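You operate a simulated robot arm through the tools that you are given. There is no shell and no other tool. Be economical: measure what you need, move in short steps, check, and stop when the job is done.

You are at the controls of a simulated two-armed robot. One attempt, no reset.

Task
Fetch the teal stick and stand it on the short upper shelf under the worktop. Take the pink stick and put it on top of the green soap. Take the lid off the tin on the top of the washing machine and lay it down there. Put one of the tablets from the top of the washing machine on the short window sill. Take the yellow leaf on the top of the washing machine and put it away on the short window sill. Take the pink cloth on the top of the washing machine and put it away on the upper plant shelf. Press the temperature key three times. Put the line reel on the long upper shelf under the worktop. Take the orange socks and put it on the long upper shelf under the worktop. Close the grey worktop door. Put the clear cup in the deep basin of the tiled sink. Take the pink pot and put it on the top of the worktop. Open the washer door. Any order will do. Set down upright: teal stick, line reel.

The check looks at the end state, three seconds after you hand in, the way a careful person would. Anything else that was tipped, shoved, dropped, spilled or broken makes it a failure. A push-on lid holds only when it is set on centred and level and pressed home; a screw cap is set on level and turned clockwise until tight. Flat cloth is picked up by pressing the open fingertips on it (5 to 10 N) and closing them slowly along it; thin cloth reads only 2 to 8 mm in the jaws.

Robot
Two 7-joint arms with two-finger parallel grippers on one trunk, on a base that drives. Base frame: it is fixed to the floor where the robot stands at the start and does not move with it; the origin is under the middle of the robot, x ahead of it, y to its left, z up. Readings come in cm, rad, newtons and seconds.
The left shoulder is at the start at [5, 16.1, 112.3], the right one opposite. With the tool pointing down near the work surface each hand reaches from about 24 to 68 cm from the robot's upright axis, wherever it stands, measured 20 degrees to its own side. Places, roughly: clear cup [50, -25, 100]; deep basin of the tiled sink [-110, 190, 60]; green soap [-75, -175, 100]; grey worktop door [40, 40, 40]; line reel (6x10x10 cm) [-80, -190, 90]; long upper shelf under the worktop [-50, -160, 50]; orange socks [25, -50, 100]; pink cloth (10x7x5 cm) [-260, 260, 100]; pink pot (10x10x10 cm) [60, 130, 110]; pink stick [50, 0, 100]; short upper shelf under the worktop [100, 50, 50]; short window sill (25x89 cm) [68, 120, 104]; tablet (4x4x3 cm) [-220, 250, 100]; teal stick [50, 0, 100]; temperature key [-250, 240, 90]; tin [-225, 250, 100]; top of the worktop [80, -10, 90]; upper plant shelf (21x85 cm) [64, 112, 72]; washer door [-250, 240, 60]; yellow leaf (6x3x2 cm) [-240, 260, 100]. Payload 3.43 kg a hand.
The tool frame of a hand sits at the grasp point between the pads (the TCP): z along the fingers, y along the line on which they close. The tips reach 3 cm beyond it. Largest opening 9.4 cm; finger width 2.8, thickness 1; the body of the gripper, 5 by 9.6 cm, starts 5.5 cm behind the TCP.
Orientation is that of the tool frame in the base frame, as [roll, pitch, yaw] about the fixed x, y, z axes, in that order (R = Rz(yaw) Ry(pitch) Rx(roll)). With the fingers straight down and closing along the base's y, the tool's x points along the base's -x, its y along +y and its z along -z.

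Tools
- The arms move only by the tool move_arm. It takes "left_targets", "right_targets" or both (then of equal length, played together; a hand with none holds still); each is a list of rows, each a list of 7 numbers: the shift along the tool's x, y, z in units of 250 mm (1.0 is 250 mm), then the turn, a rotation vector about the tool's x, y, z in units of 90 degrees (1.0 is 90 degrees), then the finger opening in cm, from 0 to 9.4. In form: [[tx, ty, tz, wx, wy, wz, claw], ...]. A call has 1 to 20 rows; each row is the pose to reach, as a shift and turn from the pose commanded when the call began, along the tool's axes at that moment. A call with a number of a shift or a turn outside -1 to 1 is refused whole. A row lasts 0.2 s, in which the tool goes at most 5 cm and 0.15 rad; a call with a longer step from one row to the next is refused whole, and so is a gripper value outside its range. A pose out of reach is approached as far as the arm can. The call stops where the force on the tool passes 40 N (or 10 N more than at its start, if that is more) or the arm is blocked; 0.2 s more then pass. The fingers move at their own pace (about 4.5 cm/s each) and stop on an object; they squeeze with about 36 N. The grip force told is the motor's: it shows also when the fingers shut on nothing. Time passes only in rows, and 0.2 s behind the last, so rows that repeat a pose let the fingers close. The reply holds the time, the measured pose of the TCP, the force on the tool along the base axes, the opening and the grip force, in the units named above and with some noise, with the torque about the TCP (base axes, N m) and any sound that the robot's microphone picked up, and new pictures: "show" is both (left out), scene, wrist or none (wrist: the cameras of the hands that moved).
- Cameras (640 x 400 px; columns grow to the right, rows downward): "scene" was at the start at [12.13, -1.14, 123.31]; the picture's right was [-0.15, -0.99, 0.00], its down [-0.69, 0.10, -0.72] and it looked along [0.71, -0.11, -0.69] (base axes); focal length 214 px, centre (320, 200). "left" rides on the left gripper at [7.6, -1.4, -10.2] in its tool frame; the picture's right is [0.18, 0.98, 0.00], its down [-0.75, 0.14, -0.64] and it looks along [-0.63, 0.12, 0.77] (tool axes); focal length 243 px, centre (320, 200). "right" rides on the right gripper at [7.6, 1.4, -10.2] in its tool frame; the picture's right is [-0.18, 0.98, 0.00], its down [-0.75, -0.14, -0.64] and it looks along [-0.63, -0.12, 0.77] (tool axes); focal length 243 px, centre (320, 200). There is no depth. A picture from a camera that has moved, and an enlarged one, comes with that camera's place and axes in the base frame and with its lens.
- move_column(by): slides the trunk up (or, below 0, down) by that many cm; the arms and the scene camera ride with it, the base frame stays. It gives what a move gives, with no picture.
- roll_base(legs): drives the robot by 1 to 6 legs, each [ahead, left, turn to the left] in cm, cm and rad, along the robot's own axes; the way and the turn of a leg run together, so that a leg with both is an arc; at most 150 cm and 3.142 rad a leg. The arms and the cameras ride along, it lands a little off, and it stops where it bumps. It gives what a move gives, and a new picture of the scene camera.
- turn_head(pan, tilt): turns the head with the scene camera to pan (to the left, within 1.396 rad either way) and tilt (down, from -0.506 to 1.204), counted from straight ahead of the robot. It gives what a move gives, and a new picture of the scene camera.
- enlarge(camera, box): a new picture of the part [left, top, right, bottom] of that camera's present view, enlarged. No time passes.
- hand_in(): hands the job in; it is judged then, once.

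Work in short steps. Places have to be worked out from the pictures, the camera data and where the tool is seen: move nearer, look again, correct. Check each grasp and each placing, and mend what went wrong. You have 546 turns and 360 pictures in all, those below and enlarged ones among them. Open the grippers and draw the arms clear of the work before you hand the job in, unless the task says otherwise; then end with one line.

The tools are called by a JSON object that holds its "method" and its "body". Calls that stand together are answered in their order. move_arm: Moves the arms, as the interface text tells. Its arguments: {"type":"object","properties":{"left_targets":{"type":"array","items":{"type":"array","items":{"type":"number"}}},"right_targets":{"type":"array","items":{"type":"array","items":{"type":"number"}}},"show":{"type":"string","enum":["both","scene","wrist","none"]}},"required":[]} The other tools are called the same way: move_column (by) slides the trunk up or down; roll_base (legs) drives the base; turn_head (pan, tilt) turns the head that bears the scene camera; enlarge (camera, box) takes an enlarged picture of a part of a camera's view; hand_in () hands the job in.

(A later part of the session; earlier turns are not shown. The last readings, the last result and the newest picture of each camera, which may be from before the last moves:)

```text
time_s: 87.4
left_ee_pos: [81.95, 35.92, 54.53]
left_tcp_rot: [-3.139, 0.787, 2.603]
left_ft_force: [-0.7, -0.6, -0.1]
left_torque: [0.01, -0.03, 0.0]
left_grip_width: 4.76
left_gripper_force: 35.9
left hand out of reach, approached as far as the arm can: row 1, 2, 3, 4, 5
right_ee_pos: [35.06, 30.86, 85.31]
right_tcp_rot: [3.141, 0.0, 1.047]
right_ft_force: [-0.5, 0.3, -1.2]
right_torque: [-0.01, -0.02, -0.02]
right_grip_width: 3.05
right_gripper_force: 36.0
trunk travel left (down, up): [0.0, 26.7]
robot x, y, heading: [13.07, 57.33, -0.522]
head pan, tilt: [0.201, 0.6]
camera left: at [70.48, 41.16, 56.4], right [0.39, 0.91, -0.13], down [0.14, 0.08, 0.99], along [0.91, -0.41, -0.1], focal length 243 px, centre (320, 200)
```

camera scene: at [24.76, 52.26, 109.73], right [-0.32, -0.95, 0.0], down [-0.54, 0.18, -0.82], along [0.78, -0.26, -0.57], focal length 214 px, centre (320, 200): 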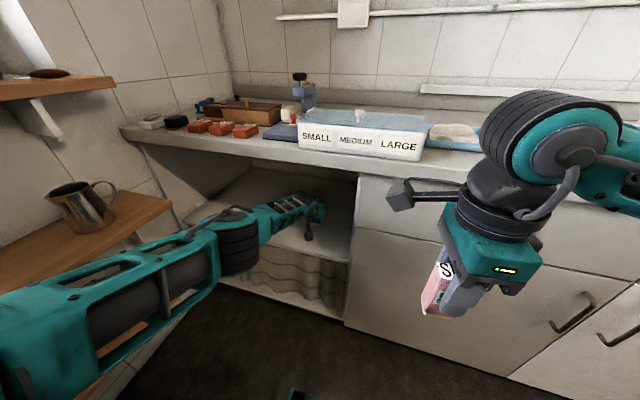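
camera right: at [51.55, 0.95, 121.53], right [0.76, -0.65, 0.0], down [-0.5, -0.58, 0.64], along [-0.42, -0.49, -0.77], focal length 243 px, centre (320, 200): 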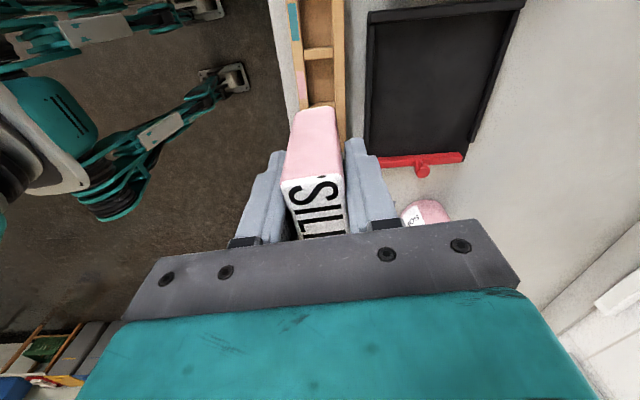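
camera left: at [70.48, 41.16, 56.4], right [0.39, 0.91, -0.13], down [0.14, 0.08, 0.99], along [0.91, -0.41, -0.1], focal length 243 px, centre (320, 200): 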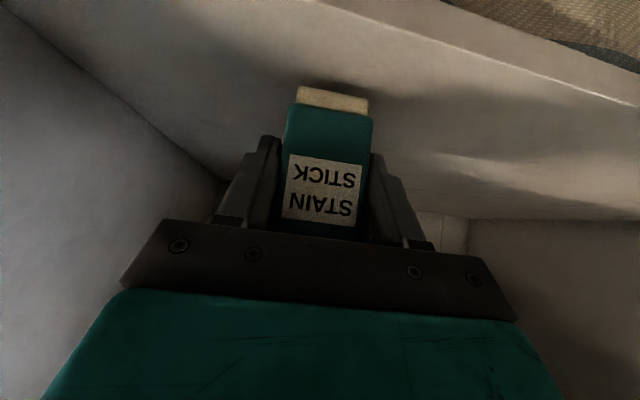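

Shelf edge is ~5 cm in front of the stick; good. Drive 6 cm in, and bring the arm back 6 cm while lowering to contact.

{"method": "roll_base", "body": {"legs": [[6, 0, 0]]}}

{"method": "move_arm", "body": {"left_targets": [[0.08, 0, -0.08, 0, 0, 0, 3], [0.15, 0, -0.15, 0, 0, 0, 3], [0.17, 0, -0.13, 0, 0, 0, 3], [0.185, 0, -0.115, 0, 0, 0, 3], [0.2, 0, -0.1, 0, 0, 0, 3], [0.215, 0, -0.085, 0, 0, 0, 3], [0.23, 0, -0.07, 0, 0, 0, 3]], "show": "wrist"}}

```text
time_s: 88.4
left_ee_pos: [87.38, 32.91, 54.62]
left_tcp_rot: [-3.141, 0.789, 2.604]
left_ft_force: [0.6, -0.6, -0.3]
left_torque: [0.01, 0.0, 0.01]
left_grip_width: 4.78
left_gripper_force: 36.0
right_ee_pos: [40.25, 27.74, 85.17]
right_tcp_rot: [3.141, -0.001, 1.044]
right_ft_force: [0.4, 0.0, -0.7]
right_torque: [0.02, 0.02, 0.0]
right_grip_width: 3.06
right_gripper_force: 36.0
trunk travel left (down, up): [0.0, 26.7]
robot x, y, heading: [18.25, 53.95, -0.522]
head pan, tilt: [0.201, 0.6]
camera scene: at [29.97, 49.24, 109.74], right [-0.32, -0.95, 0.0], down [-0.54, 0.18, -0.82], along [0.78, -0.26, -0.57], focal length 214 px, centre (320, 200)
```

scene: 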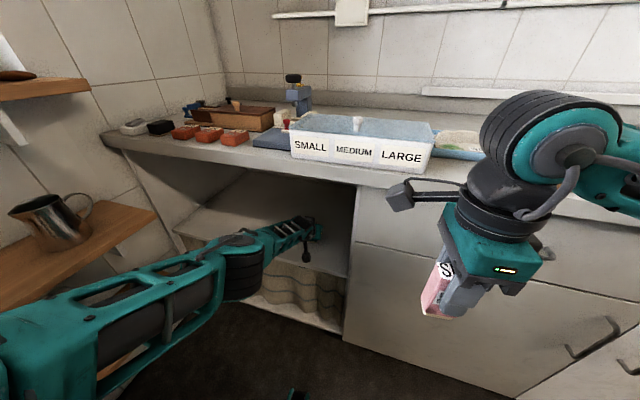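

```text
time_s: 90.0
left_ee_pos: [83.02, 35.37, 52.5]
left_tcp_rot: [-3.139, 0.797, 2.603]
left_ft_force: [2.1, 1.3, 29.7]
left_torque: [0.05, 0.08, 0.05]
left_grip_width: 4.77
left_gripper_force: 35.8
right_ee_pos: [40.19, 27.81, 85.26]
right_tcp_rot: [3.138, -0.001, 1.046]
right_ft_force: [0.7, -0.2, -0.3]
right_torque: [0.0, 0.02, 0.0]
right_grip_width: 3.07
right_gripper_force: 36.1
trunk travel left (down, up): [0.0, 26.7]
robot x, y, heading: [18.15, 54.22, -0.525]
head pan, tilt: [0.201, 0.6]
camera left: at [71.38, 40.71, 54.1], right [0.4, 0.91, -0.13], down [0.13, 0.09, 0.99], along [0.91, -0.41, -0.08], focal length 243 px, centre (320, 200)
```

left: 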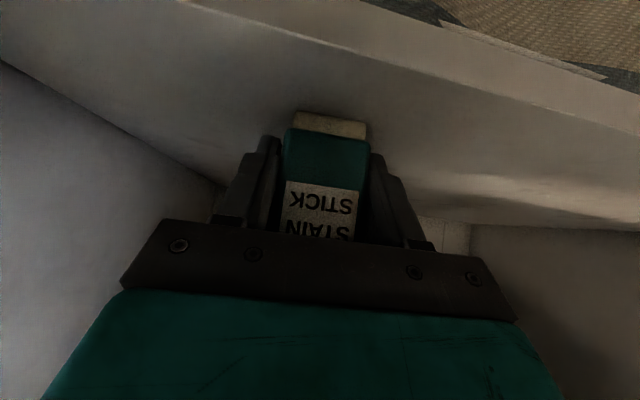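

Contact with the shelf (30 N). Ease off slightly, then release.

{"method": "move_arm", "body": {"left_targets": [[-0.012, 0, -0.012, 0, 0, 0, 3], [-0.016, 0, -0.016, 0, 0, 0, 3]], "show": "none"}}

```text
time_s: 90.6
left_ee_pos: [82.66, 35.49, 52.4]
left_tcp_rot: [-3.139, 0.787, 2.6]
left_ft_force: [3.4, -2.6, 11.6]
left_torque: [-0.09, -0.22, -0.02]
left_grip_width: 4.79
left_gripper_force: 36.0
right_ee_pos: [40.09, 27.76, 85.23]
right_tcp_rot: [3.139, -0.001, 1.045]
right_ft_force: [-0.2, -0.5, 0.6]
right_torque: [-0.01, 0.01, 0.01]
right_grip_width: 3.06
right_gripper_force: 35.4
trunk travel left (down, up): [0.0, 26.7]
robot x, y, heading: [18.24, 54.09, -0.527]
head pan, tilt: [0.201, 0.6]
```

Pitch is level again with 11 N residual; open gently and retreat along the tool axis.

{"method": "move_arm", "body": {"left_targets": [[-0.005, 0, -0.005, 0, 0, 0, 4.8], [-0.005, 0, -0.005, 0, 0, 0, 5.2], [-0.005, 0, -0.005, 0, 0, 0, 6], [-0.005, 0, -0.005, 0, 0, 0, 7.4], [-0.005, 0, -0.005, 0, 0, 0, 7.4], [-0.005, 0, -0.08, 0, 0, 0, 7.4], [-0.005, 0, -0.16, 0, 0, 0, 7.4], [0.05, 0, -0.3, 0, 0, 0, 7.4]], "show": "wrist"}}

```text
time_s: 92.4
left_ee_pos: [77.37, 38.75, 56.81]
left_tcp_rot: [-3.139, 0.787, 2.604]
left_ft_force: [0.2, -0.7, 0.1]
left_torque: [0.0, 0.02, 0.0]
left_grip_width: 7.4
left_gripper_force: 0.0
right_ee_pos: [40.31, 27.73, 85.31]
right_tcp_rot: [3.141, 0.0, 1.045]
right_ft_force: [0.3, -0.1, -0.7]
right_torque: [0.05, -0.02, -0.03]
right_grip_width: 3.08
right_gripper_force: 36.4
trunk travel left (down, up): [0.0, 26.7]
robot x, y, heading: [17.98, 54.03, -0.525]
head pan, tilt: [0.201, 0.6]
camera left: at [65.91, 43.98, 58.58], right [0.39, 0.91, -0.13], down [0.14, 0.08, 0.99], along [0.91, -0.41, -0.09], focal length 243 px, centre (320, 200)
```

left: 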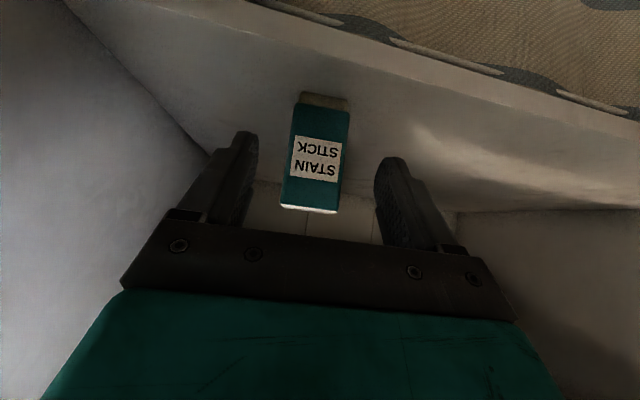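

Teal stands on the short upper shelf. Back the base off, raise the trunk and square up to the counter (true counter heading ≈ -0.64), then move right toward the socks.

{"method": "roll_base", "body": {"legs": [[-32, 0, 0]]}}

{"method": "move_column", "body": {"by": 24}}

{"method": "move_arm", "body": {"left_targets": [[0, 0, -0.1, 0, 0.09, 0, 9], [0, 0, -0.2, 0, 0.18, 0, 9], [0, 0, -0.3, 0, 0.27, 0, 9], [0, 0, -0.4, 0, 0.36, 0, 9], [0, 0, -0.5, 0, 0.45, 0, 9], [0, 0, -0.5, 0, 0.5, 0, 9]], "show": "none"}}

{"method": "roll_base", "body": {"legs": [[0, 0, -0.115], [0, -92, 0]]}}

{"method": "turn_head", "body": {"pan": 0.0, "tilt": 0.75}}

```text
time_s: 94.5
left_ee_pos: [49.76, 54.73, 56.81]
left_tcp_rot: [-3.14, 0.788, 2.604]
left_ft_force: [-0.7, -0.7, -0.2]
left_torque: [0.04, 0.01, 0.01]
left_grip_width: 7.37
left_gripper_force: 0.1
right_ee_pos: [12.68, 43.84, 85.26]
right_tcp_rot: [3.141, -0.001, 1.046]
right_ft_force: [0.2, 0.4, -0.7]
right_torque: [0.0, -0.02, 0.0]
right_grip_width: 3.04
right_gripper_force: 36.1
trunk travel left (down, up): [0.0, 26.7]
robot x, y, heading: [-9.63, 70.39, -0.524]
head pan, tilt: [0.201, 0.6]
camera scene: at [2.31, 65.24, 109.74], right [-0.32, -0.95, 0.0], down [-0.54, 0.18, -0.83], along [0.78, -0.26, -0.56], focal length 214 px, centre (320, 200)
```

scene: 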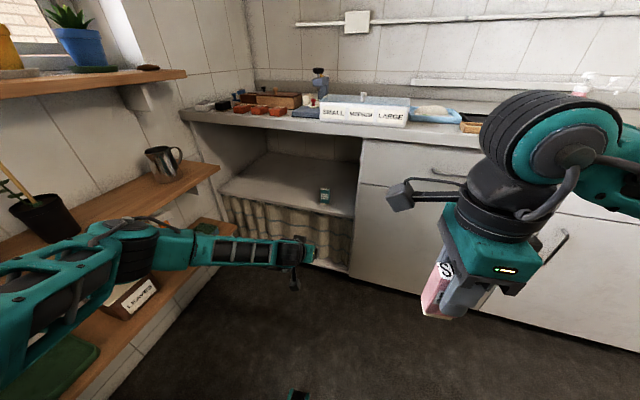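

```text
time_s: 97.0
left_ee_pos: [49.66, 54.66, 80.75]
left_tcp_rot: [-3.139, 0.788, 2.604]
left_ft_force: [0.8, 0.4, -0.6]
left_torque: [0.0, 0.03, 0.01]
left_grip_width: 7.4
left_gripper_force: 0.1
right_ee_pos: [12.67, 43.72, 109.27]
right_tcp_rot: [-3.141, -0.002, 1.047]
right_ft_force: [-0.3, 0.5, -0.5]
right_torque: [-0.01, 0.0, -0.01]
right_grip_width: 3.07
right_gripper_force: 35.8
trunk travel left (down, up): [-24.0, 2.7]
robot x, y, heading: [-9.54, 69.84, -0.526]
head pan, tilt: [0.201, 0.6]
```

```text
time_s: 98.4
left_ee_pos: [42.23, 59.29, 89.64]
left_tcp_rot: [-3.14, -0.001, 2.6]
left_ft_force: [-1.0, -0.1, 0.7]
left_torque: [-0.04, 0.04, 0.01]
left_grip_width: 8.99
left_gripper_force: 0.0
right_ee_pos: [12.65, 43.61, 109.26]
right_tcp_rot: [-3.141, -0.002, 1.045]
right_ft_force: [0.3, -0.6, 0.3]
right_torque: [0.01, -0.02, -0.02]
right_grip_width: 3.05
right_gripper_force: 35.9
trunk travel left (down, up): [-24.0, 2.7]
robot x, y, heading: [-9.57, 69.92, -0.522]
head pan, tilt: [0.201, 0.6]
```

```text
time_s: 103.7
left_ee_pos: [-13.31, -19.43, 89.57]
left_tcp_rot: [3.142, 0.003, 2.491]
left_ft_force: [0.4, 0.4, -0.1]
left_torque: [-0.01, -0.01, -0.01]
left_grip_width: 9.01
left_gripper_force: 0.0
right_ee_pos: [-44.28, -31.48, 109.31]
right_tcp_rot: [-3.139, -0.002, 0.934]
right_ft_force: [0.1, -1.2, -2.0]
right_torque: [-0.01, -0.01, 0.02]
right_grip_width: 3.04
right_gripper_force: 36.0
trunk travel left (down, up): [-24.0, 2.7]
robot x, y, heading: [-63.21, -3.23, -0.634]
head pan, tilt: [0.201, 0.6]
camera scene: at [-52.31, -9.03, 133.74], right [-0.42, -0.91, 0.0], down [-0.51, 0.24, -0.83], along [0.75, -0.35, -0.56], focal length 214 px, centre (320, 200)
```

scene: 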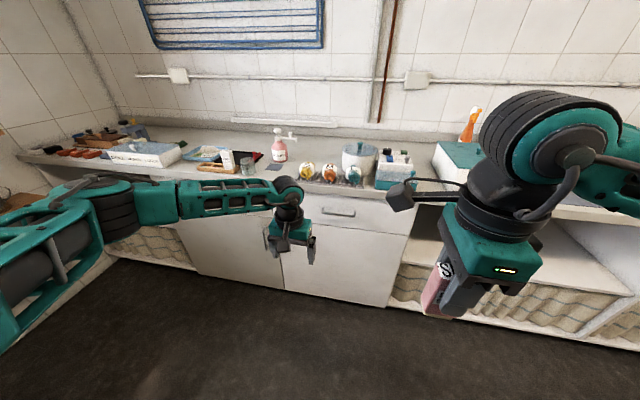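

```text
time_s: 104.5
left_ee_pos: [-13.31, -19.28, 89.6]
left_tcp_rot: [-3.14, 0.002, 2.491]
left_ft_force: [0.6, 0.1, -0.3]
left_torque: [-0.01, 0.02, 0.01]
left_grip_width: 8.98
left_gripper_force: 0.0
right_ee_pos: [-44.4, -31.5, 109.3]
right_tcp_rot: [-3.141, -0.002, 0.933]
right_ft_force: [-0.6, -0.4, 0.0]
right_torque: [0.0, 0.02, 0.0]
right_grip_width: 3.06
right_gripper_force: 35.9
trunk travel left (down, up): [-24.0, 2.7]
robot x, y, heading: [-63.59, -2.83, -0.628]
head pan, tilt: [0.0, 0.75]
camera scene: at [-53.64, -10.2, 132.46], right [-0.59, -0.81, 0.0], down [-0.55, 0.4, -0.73], along [0.59, -0.43, -0.68], focal length 214 px, centre (320, 200)
```

scene: 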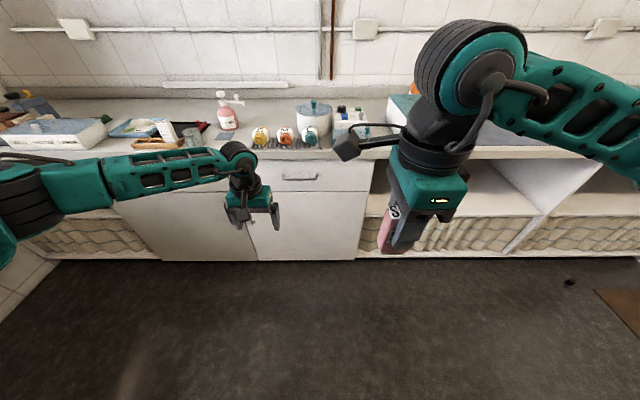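

Heading now matches the counter. M socks at local forward 86, left 13. Raise the left hand and drive 38 cm in.

{"method": "move_arm", "body": {"left_targets": [[0, 0, -0.18, 0, 0, 0, 9], [0, 0, -0.36, 0, 0, 0, 9], [0, 0, -0.54, 0, 0, 0, 9], [0, 0, -0.72, 0, 0, 0, 9], [0, 0, -0.9, 0, 0, 0, 9], [0.15, 0, -1.0, 0, 0, 0, 9]], "show": "none"}}

{"method": "roll_base", "body": {"legs": [[38, 0, 0]]}}

{"method": "enlarge", "body": {"camera": "scene", "box": [200, 160, 360, 260]}}

```text
time_s: 105.9
left_ee_pos: [-16.53, -16.97, 114.68]
left_tcp_rot: [-3.14, 0.002, 2.491]
left_ft_force: [0.5, 0.4, -0.3]
left_torque: [-0.02, 0.0, 0.0]
left_grip_width: 8.98
left_gripper_force: 0.1
right_ee_pos: [-44.41, -31.55, 109.3]
right_tcp_rot: [3.14, -0.001, 0.933]
right_ft_force: [-0.3, -0.5, -0.5]
right_torque: [0.0, 0.0, 0.02]
right_grip_width: 3.08
right_gripper_force: 35.5
trunk travel left (down, up): [-24.0, 2.7]
robot x, y, heading: [-63.7, -3.11, -0.634]
head pan, tilt: [0.0, 0.75]
```

```text
time_s: 108.3
left_ee_pos: [14.45, -40.05, 114.64]
left_tcp_rot: [-3.139, 0.0, 2.489]
left_ft_force: [-0.2, 0.1, -0.8]
left_torque: [0.03, 0.03, -0.03]
left_grip_width: 9.02
left_gripper_force: 0.0
right_ee_pos: [-13.83, -54.23, 109.26]
right_tcp_rot: [-3.141, 0.001, 0.933]
right_ft_force: [-0.2, -0.3, -2.0]
right_torque: [-0.02, 0.06, 0.01]
right_grip_width: 3.05
right_gripper_force: 35.8
trunk travel left (down, up): [-24.0, 2.7]
robot x, y, heading: [-32.63, -25.46, -0.634]
head pan, tilt: [0.0, 0.75]
camera scene: at [-22.9, -32.95, 132.44], right [-0.59, -0.8, 0.0], down [-0.55, 0.41, -0.73], along [0.59, -0.43, -0.68], focal length 214 px, centre (320, 200)
```

scene: 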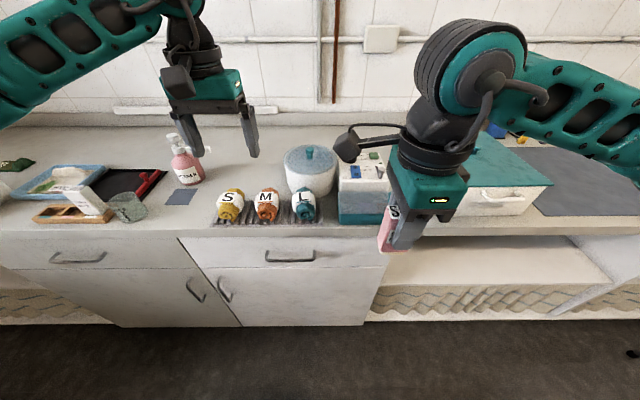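

```text
4.00 times, centred on (280, 210) of scene
camera zoom: at [-22.9, -32.95, 132.44], right [-0.59, -0.8, 0.0], down [-0.55, 0.41, -0.73], along [0.59, -0.43, -0.68], focal length 858 px, centre (480, 160)
```

zoom: 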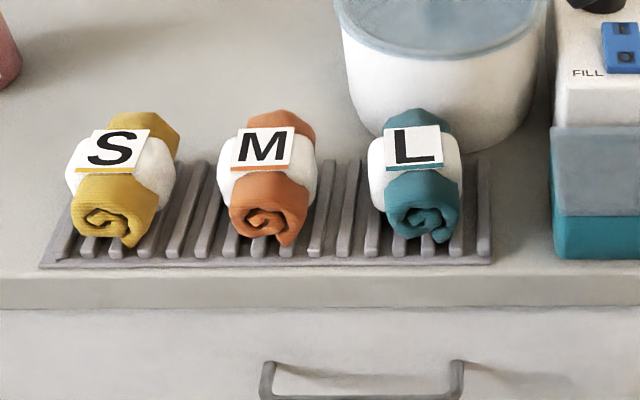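

M sock: ~6 cm wide roll with axis along my forward direction, centre near forward 52, left 13. Move above it and look through the wrist camera.

{"method": "move_arm", "body": {"left_targets": [[-0.07, -0.04, 0.08, 0, 0, 0, 7.8], [-0.14, -0.08, 0.16, 0, 0, 0, 7.8], [-0.216, -0.124, 0.26, 0, 0, 0, 7.8]], "show": "both"}}

```text
time_s: 109.1
left_ee_pos: [16.67, -45.49, 107.91]
left_tcp_rot: [-3.139, 0.0, 2.49]
left_ft_force: [0.5, 0.6, -0.2]
left_torque: [0.01, 0.02, -0.03]
left_grip_width: 7.78
left_gripper_force: 0.1
right_ee_pos: [-13.72, -54.37, 109.32]
right_tcp_rot: [-3.14, 0.0, 0.931]
right_ft_force: [0.1, 0.0, -0.8]
right_torque: [0.02, 0.03, -0.03]
right_grip_width: 3.05
right_gripper_force: 36.9
trunk travel left (down, up): [-24.0, 2.7]
robot x, y, heading: [-32.69, -25.67, -0.636]
head pan, tilt: [0.0, 0.75]
camera scene: at [-22.91, -32.97, 132.45], right [-0.6, -0.8, 0.0], down [-0.55, 0.41, -0.73], along [0.59, -0.43, -0.68], focal length 214 px, centre (320, 200)
camera left: at [9.86, -42.15, 118.16], right [0.45, 0.89, 0.0], down [0.68, -0.35, 0.64], along [0.57, -0.29, -0.77], focal length 243 px, centre (320, 200)
```

scene: 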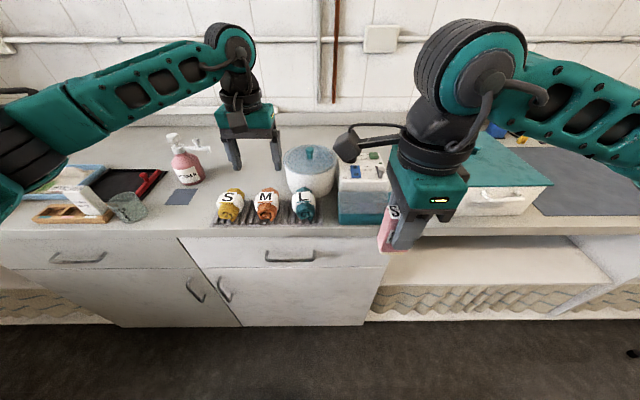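
left: 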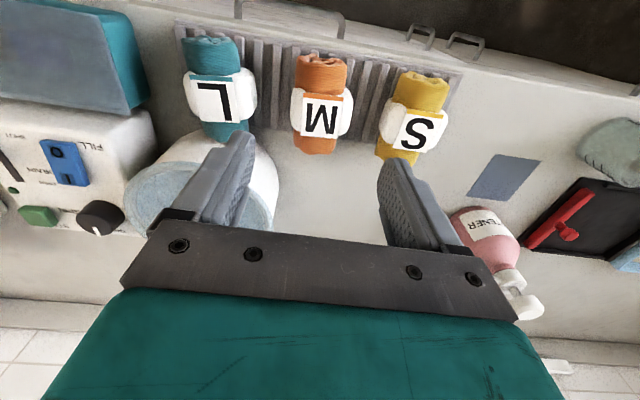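

M is centred under the hand with the tub 5 cm clear behind. Descend to z≈95.5 and close.

{"method": "move_arm", "body": {"left_targets": [[0, 0, 0.15, 0, 0, 0, 7.8], [0, 0, 0.3, 0, 0, 0, 7.8], [0, 0, 0.42, 0, 0, 0, 7.8], [0, 0, 0.496, 0, 0, 0, 7.8], [0, 0, 0.496, 0, 0, 0, 6], [0, 0, 0.496, 0, 0, 0, 4.5], [0, 0, 0.496, 0, 0, 0, 3.5], [0, 0, 0.496, 0, 0, 0, 3]], "show": "wrist"}}

```text
time_s: 110.9
left_ee_pos: [16.74, -45.75, 95.69]
left_tcp_rot: [-3.139, 0.002, 2.488]
left_ft_force: [-0.4, 1.1, -0.6]
left_torque: [-0.02, -0.02, -0.03]
left_grip_width: 5.78
left_gripper_force: 35.7
right_ee_pos: [-13.78, -54.19, 109.28]
right_tcp_rot: [-3.141, -0.004, 0.933]
right_ft_force: [-0.6, -0.4, -0.6]
right_torque: [-0.01, -0.01, 0.0]
right_grip_width: 3.05
right_gripper_force: 35.7
trunk travel left (down, up): [-24.0, 2.7]
robot x, y, heading: [-33.21, -25.69, -0.632]
head pan, tilt: [0.0, 0.75]
camera left: at [9.84, -42.24, 105.87], right [0.45, 0.89, 0.0], down [0.68, -0.34, 0.64], along [0.57, -0.29, -0.77], focal length 243 px, centre (320, 200)
```

left: 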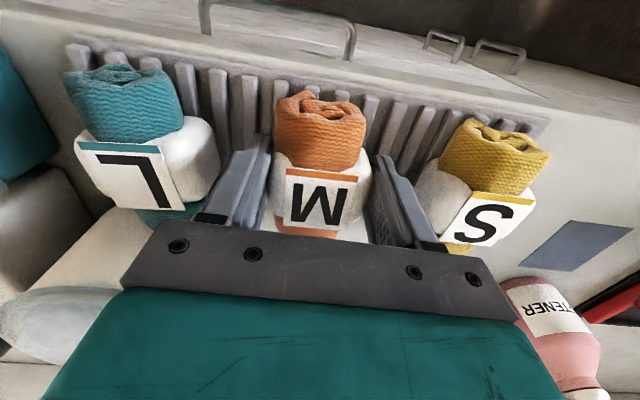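

Socks gripped. Lift and draw back.

{"method": "move_arm", "body": {"left_targets": [[0, 0, -0.15, 0, 0, 0, 3], [0, 0, -0.3, 0, 0, 0, 3], [0, 0, -0.45, 0, 0, 0, 3], [0, 0, -0.6, 0, 0, 0, 3], [0.15, 0, -0.7, 0, 0, 0, 3], [0.3, 0, -0.7, 0, 0, 0, 3], [0.45, 0, -0.7, 0, 0, 0, 3]], "show": "scene"}}

{"method": "roll_base", "body": {"legs": [[-25, 0, 0]]}}

```text
time_s: 112.5
left_ee_pos: [7.72, -38.68, 113.18]
left_tcp_rot: [-3.138, 0.002, 2.49]
left_ft_force: [-1.2, 0.8, -0.9]
left_torque: [-0.01, -0.02, 0.01]
left_grip_width: 5.71
left_gripper_force: 36.1
right_ee_pos: [-13.81, -54.16, 109.25]
right_tcp_rot: [3.14, -0.001, 0.932]
right_ft_force: [0.4, 0.2, -0.1]
right_torque: [0.02, 0.01, 0.0]
right_grip_width: 3.04
right_gripper_force: 36.2
trunk travel left (down, up): [-24.0, 2.7]
robot x, y, heading: [-32.87, -25.47, -0.641]
head pan, tilt: [0.0, 0.75]
camera scene: at [-22.96, -32.88, 132.46], right [-0.59, -0.8, 0.0], down [-0.55, 0.41, -0.73], along [0.59, -0.44, -0.68], focal length 214 px, centre (320, 200)
```

scene: 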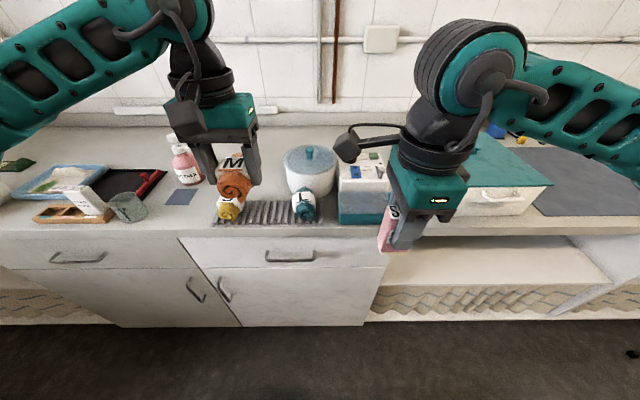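

```text
time_s: 114.3
left_ee_pos: [-12.51, -23.62, 113.22]
left_tcp_rot: [-3.139, 0.002, 2.49]
left_ft_force: [0.6, 0.5, -0.3]
left_torque: [0.02, -0.01, 0.02]
left_grip_width: 5.66
left_gripper_force: 35.5
right_ee_pos: [-33.98, -39.34, 109.26]
right_tcp_rot: [3.141, -0.003, 0.934]
right_ft_force: [0.0, 0.0, -1.9]
right_torque: [-0.01, -0.03, -0.03]
right_grip_width: 3.07
right_gripper_force: 35.7
trunk travel left (down, up): [-24.0, 2.7]
robot x, y, heading: [-53.09, -10.85, -0.633]
head pan, tilt: [0.0, 0.75]
camera scene: at [-43.24, -17.89, 132.46], right [-0.59, -0.8, 0.0], down [-0.55, 0.4, -0.73], along [0.59, -0.43, -0.68], focal length 214 px, centre (320, 200)
```

scene: 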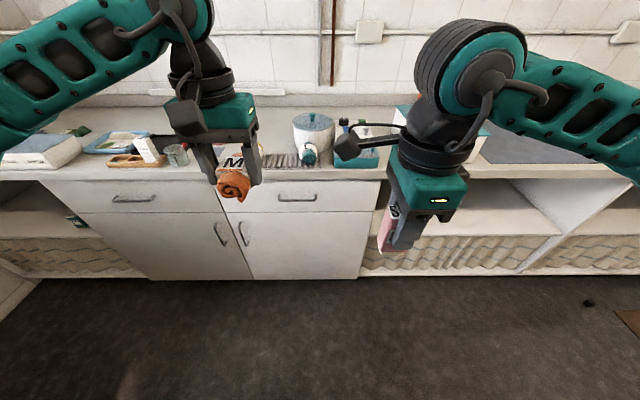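

Now slide right along the counter to the long-shelf/soap area.

{"method": "roll_base", "body": {"legs": [[-5, -105, 0]]}}

{"method": "turn_head", "body": {"pan": 0.0, "tilt": 0.55}}

```text
time_s: 119.7
left_ee_pos: [-78.41, -104.14, 113.07]
left_tcp_rot: [-3.14, 0.0, 2.484]
left_ft_force: [-0.1, 0.1, -0.2]
left_torque: [-0.05, 0.01, -0.01]
left_grip_width: 5.62
left_gripper_force: 35.5
right_ee_pos: [-99.93, -119.66, 109.26]
right_tcp_rot: [3.141, -0.001, 0.928]
right_ft_force: [-0.6, 0.3, -1.2]
right_torque: [0.03, 0.02, 0.0]
right_grip_width: 3.07
right_gripper_force: 35.9
trunk travel left (down, up): [-24.0, 2.7]
robot x, y, heading: [-119.12, -90.95, -0.643]
head pan, tilt: [0.0, 0.75]
camera scene: at [-109.13, -98.17, 132.45], right [-0.6, -0.8, 0.0], down [-0.55, 0.41, -0.73], along [0.59, -0.44, -0.68], focal length 214 px, centre (320, 200)
```

scene: 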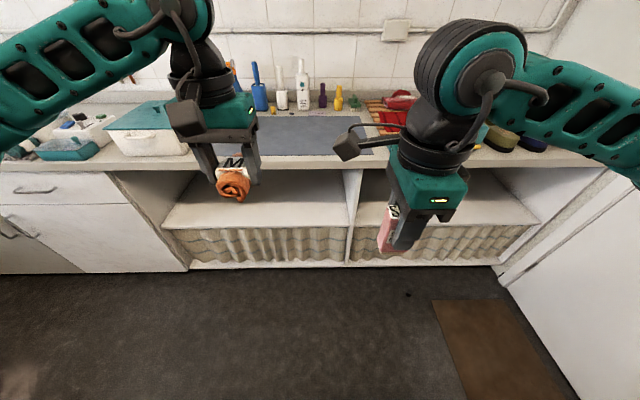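

```text
time_s: 120.4
left_ee_pos: [-78.48, -104.2, 113.1]
left_tcp_rot: [-3.139, 0.0, 2.485]
left_ft_force: [0.0, -0.2, -1.3]
left_torque: [0.01, 0.0, -0.01]
left_grip_width: 5.63
left_gripper_force: 36.0
right_ee_pos: [-99.95, -119.55, 109.33]
right_tcp_rot: [-3.141, -0.001, 0.925]
right_ft_force: [0.1, 0.3, -0.9]
right_torque: [-0.05, 0.02, -0.03]
right_grip_width: 3.07
right_gripper_force: 36.1
trunk travel left (down, up): [-24.0, 2.7]
robot x, y, heading: [-119.23, -90.93, -0.641]
head pan, tilt: [0.0, 0.55]
camera scene: at [-108.56, -98.57, 134.18], right [-0.6, -0.8, 0.0], down [-0.42, 0.31, -0.85], along [0.68, -0.51, -0.52], focal length 214 px, centre (320, 200)
```

scene: 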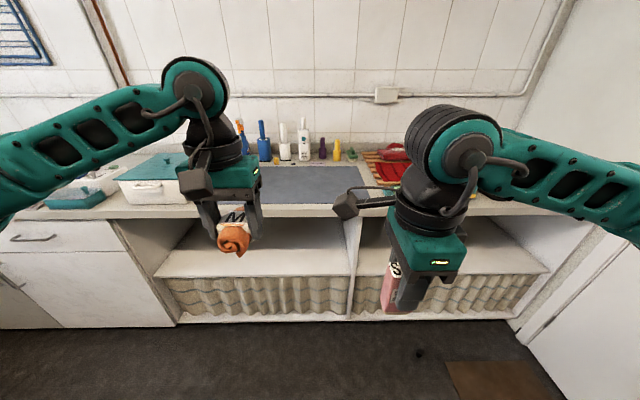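

Bay 1 of the long shelf lies ahead of the left hand. Pitch the left hand 45° and lower the trunk.

{"method": "move_arm", "body": {"left_targets": [[0, 0, 0, 0, -0.09, 0, 3], [0, 0, 0, 0, -0.18, 0, 3], [0, 0, 0, 0, -0.27, 0, 3], [0, 0, 0, 0, -0.36, 0, 3], [0, 0, 0, 0, -0.45, 0, 3], [0, 0, 0, 0, -0.5, 0, 3]], "show": "none"}}

{"method": "move_column", "body": {"by": -24}}

{"method": "move_arm", "body": {"left_targets": [[0.12, 0, 0.12, 0, 0, 0, 3], [0.24, 0, 0.24, 0, 0, 0, 3], [0.36, 0, 0.36, 0, 0, 0, 3], [0.48, 0, 0.48, 0, 0, 0, 3], [0.6, 0, 0.6, 0, 0, 0, 3], [0.72, 0, 0.72, 0, 0, 0, 3]], "show": "scene"}}

```text
time_s: 121.8
left_ee_pos: [-78.31, -104.21, 113.14]
left_tcp_rot: [-3.137, 0.788, 2.487]
left_ft_force: [-0.5, -1.0, -1.0]
left_torque: [0.02, 0.03, 0.03]
left_grip_width: 5.61
left_gripper_force: 35.8
right_ee_pos: [-100.02, -119.46, 109.22]
right_tcp_rot: [3.139, -0.003, 0.928]
right_ft_force: [-0.3, -0.5, -0.6]
right_torque: [-0.03, 0.0, -0.05]
right_grip_width: 3.1
right_gripper_force: 35.4
trunk travel left (down, up): [-24.0, 2.7]
robot x, y, heading: [-119.02, -91.05, -0.643]
head pan, tilt: [0.0, 0.55]
```

```text
time_s: 124.3
left_ee_pos: [-78.34, -104.18, 89.14]
left_tcp_rot: [-3.139, 0.787, 2.485]
left_ft_force: [0.3, 0.0, -0.3]
left_torque: [0.03, 0.0, 0.0]
left_grip_width: 5.6
left_gripper_force: 35.9
right_ee_pos: [-100.14, -119.56, 85.27]
right_tcp_rot: [-3.14, 0.0, 0.925]
right_ft_force: [-0.9, 1.3, -1.6]
right_torque: [0.0, -0.01, 0.02]
right_grip_width: 3.04
right_gripper_force: 35.9
trunk travel left (down, up): [0.0, 26.7]
robot x, y, heading: [-118.77, -90.83, -0.643]
head pan, tilt: [0.0, 0.55]
```

```text
time_s: 125.7
left_ee_pos: [-78.29, -104.55, 63.87]
left_tcp_rot: [-3.137, 0.786, 2.491]
left_ft_force: [-0.2, 0.7, -0.9]
left_torque: [-0.03, 0.01, -0.05]
left_grip_width: 5.59
left_gripper_force: 35.4
left hand out of reach, approached as far as the arm can: row 6
right_ee_pos: [-99.98, -119.41, 85.21]
right_tcp_rot: [-3.141, 0.001, 0.927]
right_ft_force: [-0.5, 0.7, 0.3]
right_torque: [-0.06, 0.03, 0.02]
right_grip_width: 3.07
right_gripper_force: 35.8
trunk travel left (down, up): [0.0, 26.7]
robot x, y, heading: [-118.82, -90.64, -0.641]
head pan, tilt: [0.0, 0.55]
camera scene: at [-108.43, -98.44, 110.18], right [-0.6, -0.8, 0.0], down [-0.42, 0.31, -0.85], along [0.68, -0.51, -0.52], focal length 214 px, centre (320, 200)
```

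scene: 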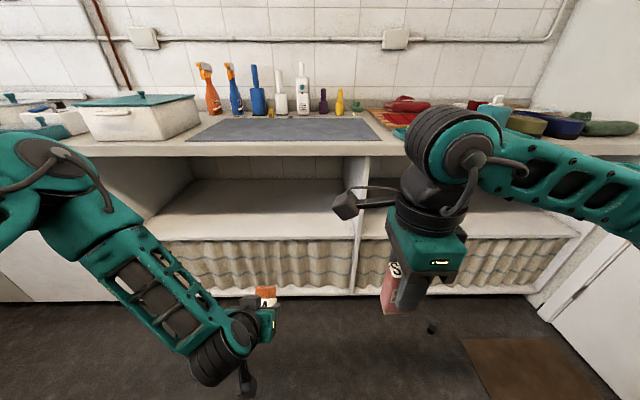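

{"method": "roll_base", "body": {"legs": [[22, 0, 0]]}}

{"method": "move_arm", "body": {"left_targets": [[-0.08, 0, 0.08, 0, 0, 0, 3], [-0.16, 0, 0.16, 0, 0, 0, 3], [-0.24, 0, 0.24, 0, 0, 0, 3], [-0.32, 0, 0.32, 0, 0, 0, 3], [-0.4, 0, 0.4, 0, 0, 0, 3], [-0.48, 0, 0.48, 0, 0, 0, 3], [-0.56, 0, 0.56, 0, 0, 0, 3], [-0.64, 0, 0.64, 0, 0, 0, 3]], "show": "both"}}

```text
time_s: 127.4
left_ee_pos: [-61.02, -117.65, 63.78]
left_tcp_rot: [3.14, 0.783, 2.486]
left_ft_force: [0.4, 0.4, -0.2]
left_torque: [0.0, 0.0, -0.01]
left_grip_width: 5.6
left_gripper_force: 36.2
right_ee_pos: [-82.47, -132.67, 85.36]
right_tcp_rot: [-3.141, -0.002, 0.927]
right_ft_force: [0.0, -0.4, -0.6]
right_torque: [-0.02, 0.02, -0.02]
right_grip_width: 3.05
right_gripper_force: 35.5
trunk travel left (down, up): [0.0, 26.7]
robot x, y, heading: [-101.2, -104.32, -0.643]
head pan, tilt: [0.0, 0.55]
camera scene: at [-91.03, -111.66, 110.19], right [-0.6, -0.8, 0.0], down [-0.42, 0.31, -0.85], along [0.68, -0.51, -0.52], focal length 214 px, centre (320, 200)
```

scene: 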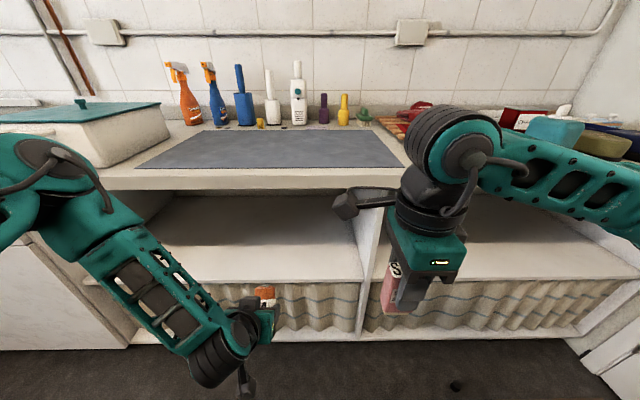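

```text
time_s: 129.2
left_ee_pos: [-42.94, -131.29, 63.72]
left_tcp_rot: [3.14, 0.782, 2.487]
left_ft_force: [0.4, -0.1, -1.4]
left_torque: [-0.01, 0.04, 0.0]
left_grip_width: 5.61
left_gripper_force: 36.4
right_ee_pos: [-82.5, -132.51, 85.26]
right_tcp_rot: [-3.139, -0.002, 0.927]
right_ft_force: [-0.1, -0.7, -0.4]
right_torque: [-0.03, 0.05, 0.01]
right_grip_width: 3.06
right_gripper_force: 35.8
trunk travel left (down, up): [0.0, 26.7]
robot x, y, heading: [-101.37, -103.98, -0.642]
head pan, tilt: [0.0, 0.55]
camera scene: at [-91.03, -111.66, 110.19], right [-0.6, -0.8, 0.0], down [-0.42, 0.31, -0.85], along [0.68, -0.51, -0.52], focal length 214 px, centre (320, 200)
camera left: at [-53.81, -124.88, 65.6], right [0.49, 0.86, -0.13], down [0.15, 0.06, 0.99], along [0.86, -0.51, -0.1], focal length 243 px, centre (320, 200)
```

scene: 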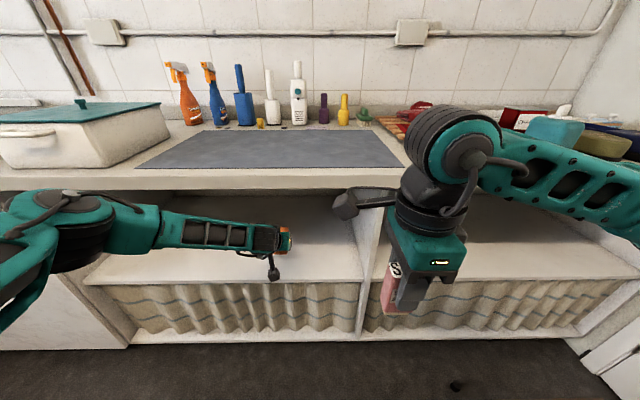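
left: 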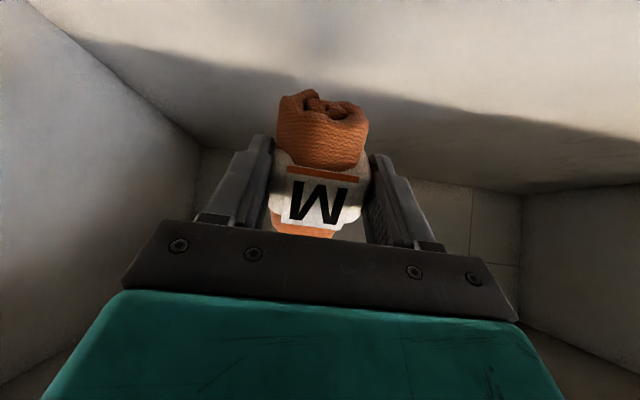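

Good: socks are inside the bay. Drive in 6 cm more and lower to contact.

{"method": "roll_base", "body": {"legs": [[6, 0, 0]]}}

{"method": "move_arm", "body": {"left_targets": [[0.05, 0, 0.05, 0, 0, 0, 3], [0.1, 0, 0.1, 0, 0, 0, 3], [0.15, 0, 0.15, 0, 0, 0, 3], [0.19, 0, 0.19, 0, 0, 0, 3], [0.22, 0, 0.22, 0, 0, 0, 3], [0.25, 0, 0.25, 0, 0, 0, 3], [0.28, 0, 0.28, 0, 0, 0, 3], [0.31, 0, 0.31, 0, 0, 0, 3]], "show": "wrist"}}

```text
time_s: 130.2
left_ee_pos: [-38.27, -135.07, 63.69]
left_tcp_rot: [3.141, 0.782, 2.484]
left_ft_force: [-0.1, 0.3, -1.0]
left_torque: [0.02, -0.02, -0.01]
left_grip_width: 5.61
left_gripper_force: 35.6
right_ee_pos: [-77.78, -136.17, 85.35]
right_tcp_rot: [3.141, -0.002, 0.926]
right_ft_force: [0.0, -0.3, -0.6]
right_torque: [0.03, -0.03, -0.02]
right_grip_width: 3.05
right_gripper_force: 36.7
trunk travel left (down, up): [0.0, 26.7]
robot x, y, heading: [-96.49, -107.76, -0.64]
head pan, tilt: [0.0, 0.55]
camera scene: at [-86.27, -115.24, 110.19], right [-0.6, -0.8, 0.0], down [-0.42, 0.31, -0.85], along [0.68, -0.51, -0.52], focal length 214 px, centre (320, 200)
```

scene: 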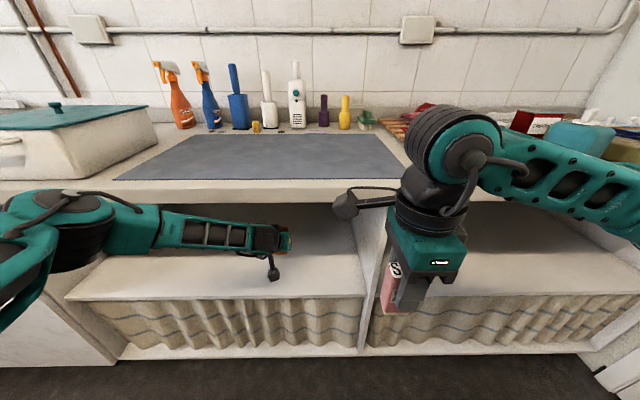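

```text
time_s: 132.0
left_ee_pos: [-38.24, -135.04, 52.96]
left_tcp_rot: [3.14, 0.787, 2.484]
left_ft_force: [-3.2, -0.2, 16.9]
left_torque: [-0.06, 0.01, -0.03]
left_grip_width: 5.64
left_gripper_force: 35.9
right_ee_pos: [-77.96, -136.01, 85.27]
right_tcp_rot: [3.14, -0.001, 0.927]
right_ft_force: [0.4, -0.8, -1.1]
right_torque: [-0.01, -0.02, -0.03]
right_grip_width: 3.06
right_gripper_force: 36.0
trunk travel left (down, up): [0.0, 26.7]
robot x, y, heading: [-96.59, -107.55, -0.646]
head pan, tilt: [0.0, 0.55]
camera left: at [-49.11, -128.46, 54.85], right [0.5, 0.86, -0.13], down [0.15, 0.06, 0.99], along [0.86, -0.51, -0.09], focal length 243 px, centre (320, 200)
```

left: 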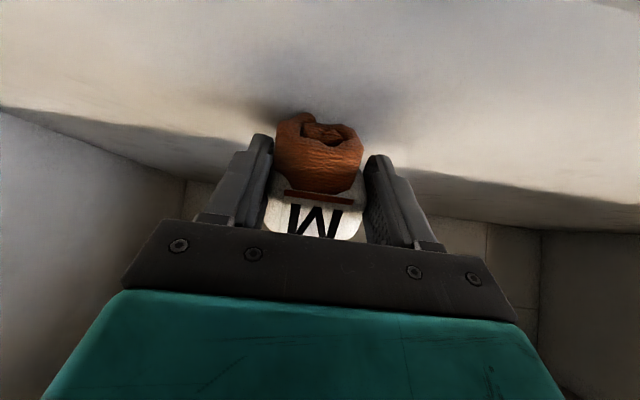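

Contact. Open and retreat along the tool axis.

{"method": "move_arm", "body": {"left_targets": [[0, 0, 0, 0, 0, 0, 6.5], [0, 0, 0, 0, 0, 0, 7.8], [0, 0, 0, 0, 0, 0, 8], [0, 0, -0.06, 0, 0, 0, 8], [0, 0, -0.12, 0, 0, 0, 8], [0, 0, -0.24, 0, 0, 0, 8], [0, 0, -0.36, 0, 0, 0, 8]], "show": "wrist"}}

```text
time_s: 133.6
left_ee_pos: [-43.28, -131.0, 59.1]
left_tcp_rot: [3.139, 0.782, 2.486]
left_ft_force: [0.3, -0.2, 0.1]
left_torque: [-0.02, 0.02, 0.01]
left_grip_width: 8.0
left_gripper_force: 0.1
right_ee_pos: [-77.87, -136.22, 85.33]
right_tcp_rot: [3.141, -0.001, 0.927]
right_ft_force: [0.2, 1.6, -0.5]
right_torque: [-0.01, 0.02, -0.01]
right_grip_width: 3.07
right_gripper_force: 35.8
trunk travel left (down, up): [0.0, 26.7]
robot x, y, heading: [-96.32, -107.66, -0.647]
head pan, tilt: [0.0, 0.55]
camera left: at [-54.22, -124.52, 60.99], right [0.5, 0.86, -0.13], down [0.15, 0.06, 0.99], along [0.86, -0.51, -0.1], focal length 243 px, centre (320, 200)
```

left: 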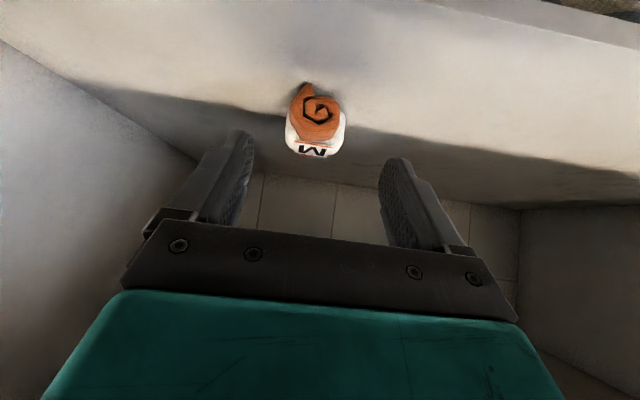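

Socks lie well inside the shelf. Back out, raise, and look for the soap and reel.

{"method": "roll_base", "body": {"legs": [[-28, 0, 0]]}}

{"method": "move_column", "body": {"by": 24}}

{"method": "move_arm", "body": {"left_targets": [[0, 0, -0.1, 0, 0.09, 0, 9], [0, 0, -0.2, 0, 0.18, 0, 9], [0, 0, -0.3, 0, 0.27, 0, 9], [0, 0, -0.4, 0, 0.36, 0, 9], [0, 0, -0.5, 0, 0.45, 0, 9], [0, 0, -0.6, 0, 0.5, 0, 9]], "show": "none"}}

{"method": "turn_head", "body": {"pan": -0.5, "tilt": 0.55}}

```text
time_s: 135.5
left_ee_pos: [-65.63, -114.21, 58.97]
left_tcp_rot: [3.139, 0.782, 2.488]
left_ft_force: [-0.4, -0.1, 0.0]
left_torque: [-0.02, -0.02, 0.02]
left_grip_width: 8.01
left_gripper_force: 0.1
right_ee_pos: [-100.12, -119.45, 85.21]
right_tcp_rot: [-3.139, -0.001, 0.929]
right_ft_force: [0.3, -0.3, -1.8]
right_torque: [0.03, -0.01, -0.01]
right_grip_width: 3.06
right_gripper_force: 36.0
trunk travel left (down, up): [0.0, 26.7]
robot x, y, heading: [-118.53, -90.84, -0.637]
head pan, tilt: [0.0, 0.55]
camera scene: at [-108.73, -98.43, 110.19], right [-0.6, -0.8, 0.0], down [-0.42, 0.31, -0.85], along [0.68, -0.51, -0.52], focal length 214 px, centre (320, 200)
```

scene: 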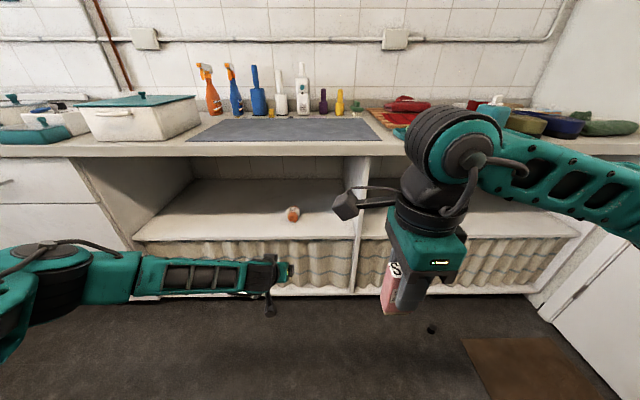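

```text
time_s: 138.0
left_ee_pos: [-65.77, -114.22, 83.08]
left_tcp_rot: [3.141, 0.782, 2.488]
left_ft_force: [-0.4, -0.8, 0.8]
left_torque: [-0.01, -0.01, 0.0]
left_grip_width: 7.98
left_gripper_force: 0.1
right_ee_pos: [-100.08, -119.38, 109.27]
right_tcp_rot: [3.141, 0.001, 0.927]
right_ft_force: [0.3, -0.3, 0.2]
right_torque: [0.02, 0.01, 0.0]
right_grip_width: 3.06
right_gripper_force: 35.3
trunk travel left (down, up): [-24.0, 2.7]
robot x, y, heading: [-118.8, -90.9, -0.638]
head pan, tilt: [0.0, 0.55]
```

```text
time_s: 139.4
left_ee_pos: [-74.2, -107.82, 93.71]
left_tcp_rot: [3.14, -0.006, 2.487]
left_ft_force: [-0.2, 1.3, -0.2]
left_torque: [-0.04, 0.01, -0.01]
left_grip_width: 8.98
left_gripper_force: 0.0
right_ee_pos: [-100.24, -119.37, 109.37]
right_tcp_rot: [-3.14, -0.002, 0.929]
right_ft_force: [-0.4, 0.0, -1.6]
right_torque: [0.01, 0.01, -0.01]
right_grip_width: 3.06
right_gripper_force: 36.2
trunk travel left (down, up): [-24.0, 2.7]
robot x, y, heading: [-119.27, -90.45, -0.638]
head pan, tilt: [0.0, 0.55]
```

```text
time_s: 140.3
left_ee_pos: [-74.04, -107.84, 93.85]
left_tcp_rot: [3.14, -0.002, 2.489]
left_ft_force: [0.3, -0.2, -0.3]
left_torque: [0.03, -0.06, 0.04]
left_grip_width: 9.0
left_gripper_force: 0.0
right_ee_pos: [-100.04, -119.43, 109.3]
right_tcp_rot: [3.141, -0.002, 0.929]
right_ft_force: [0.2, 0.7, -0.5]
right_torque: [0.02, -0.02, 0.0]
right_grip_width: 3.06
right_gripper_force: 35.6
trunk travel left (down, up): [-24.0, 2.7]
robot x, y, heading: [-119.19, -90.66, -0.641]
head pan, tilt: [-0.499, 0.55]
camera scene: at [-112.16, -101.22, 134.19], right [-0.91, -0.42, 0.0], down [-0.22, 0.47, -0.85], along [0.36, -0.77, -0.52], focal length 214 px, centre (320, 200)
```

scene: 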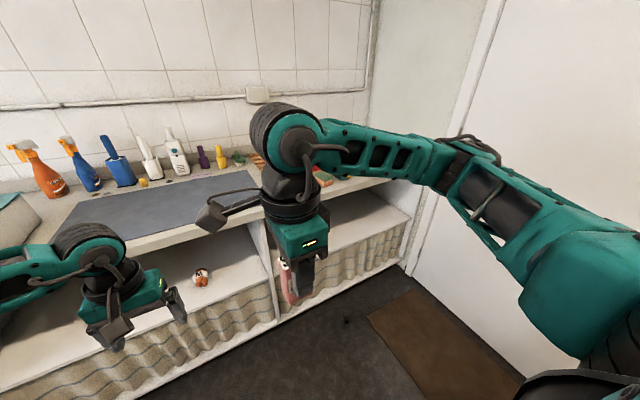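

Slide 40 cm further right and look at the counter's far end.

{"method": "roll_base", "body": {"legs": [[0, -40, 0]]}}

{"method": "turn_head", "body": {"pan": -0.05, "tilt": 0.6}}

```text
time_s: 142.8
left_ee_pos: [-97.66, -139.62, 93.79]
left_tcp_rot: [3.139, -0.003, 2.492]
left_ft_force: [-0.4, 0.5, 0.5]
left_torque: [0.0, 0.0, 0.01]
left_grip_width: 8.99
left_gripper_force: 0.1
right_ee_pos: [-123.83, -151.2, 109.22]
right_tcp_rot: [-3.141, -0.003, 0.93]
right_ft_force: [-0.3, 0.5, -0.4]
right_torque: [-0.01, 0.0, -0.02]
right_grip_width: 3.07
right_gripper_force: 36.2
trunk travel left (down, up): [-24.0, 2.7]
robot x, y, heading: [-142.45, -122.12, -0.637]
head pan, tilt: [-0.499, 0.55]
camera scene: at [-135.85, -133.06, 134.19], right [-0.91, -0.42, 0.0], down [-0.22, 0.47, -0.85], along [0.36, -0.77, -0.52], focal length 214 px, centre (320, 200)
```

scene: 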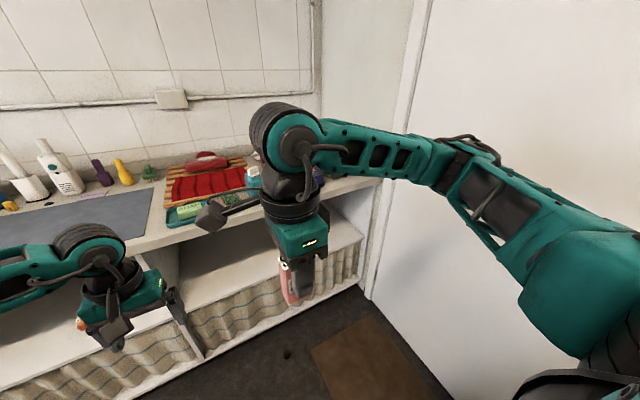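

```text
time_s: 143.7
left_ee_pos: [-97.8, -139.57, 93.68]
left_tcp_rot: [-3.141, -0.002, 2.491]
left_ft_force: [0.6, -0.4, 0.0]
left_torque: [0.0, 0.02, -0.05]
left_grip_width: 9.0
left_gripper_force: 0.0
right_ee_pos: [-123.86, -151.19, 109.33]
right_tcp_rot: [3.141, -0.002, 0.93]
right_ft_force: [0.1, -0.2, -0.9]
right_torque: [0.02, 0.0, -0.04]
right_grip_width: 3.05
right_gripper_force: 36.5
trunk travel left (down, up): [-24.0, 2.7]
robot x, y, heading: [-142.98, -122.8, -0.644]
head pan, tilt: [-0.051, 0.6]
camera scene: at [-132.78, -130.5, 133.74], right [-0.64, -0.77, 0.0], down [-0.44, 0.36, -0.83], along [0.64, -0.53, -0.56], focal length 214 px, centre (320, 200)
```

scene: 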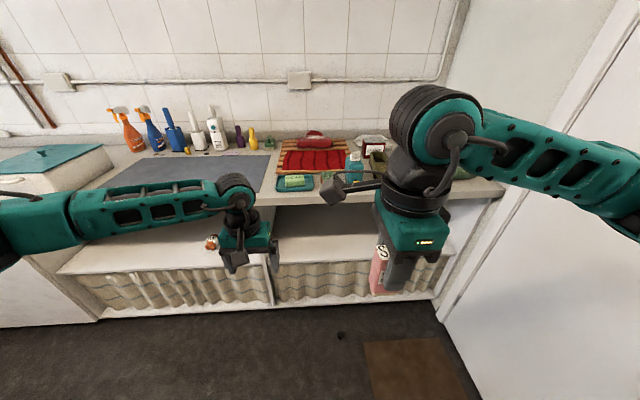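

{"method": "enlarge", "body": {"camera": "scene", "box": [230, 120, 420, 240]}}

```text
3.33 times, centred on (325, 180) of scene
camera zoom: at [-132.78, -130.5, 133.74], right [-0.64, -0.77, 0.0], down [-0.44, 0.36, -0.83], along [0.64, -0.53, -0.56], focal length 715 px, centre (303, 267)
```

zoom: 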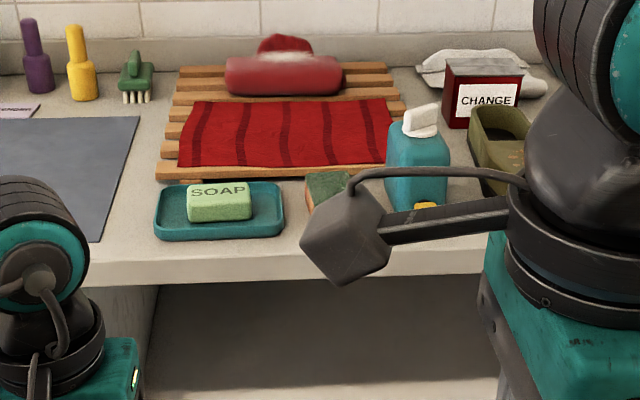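

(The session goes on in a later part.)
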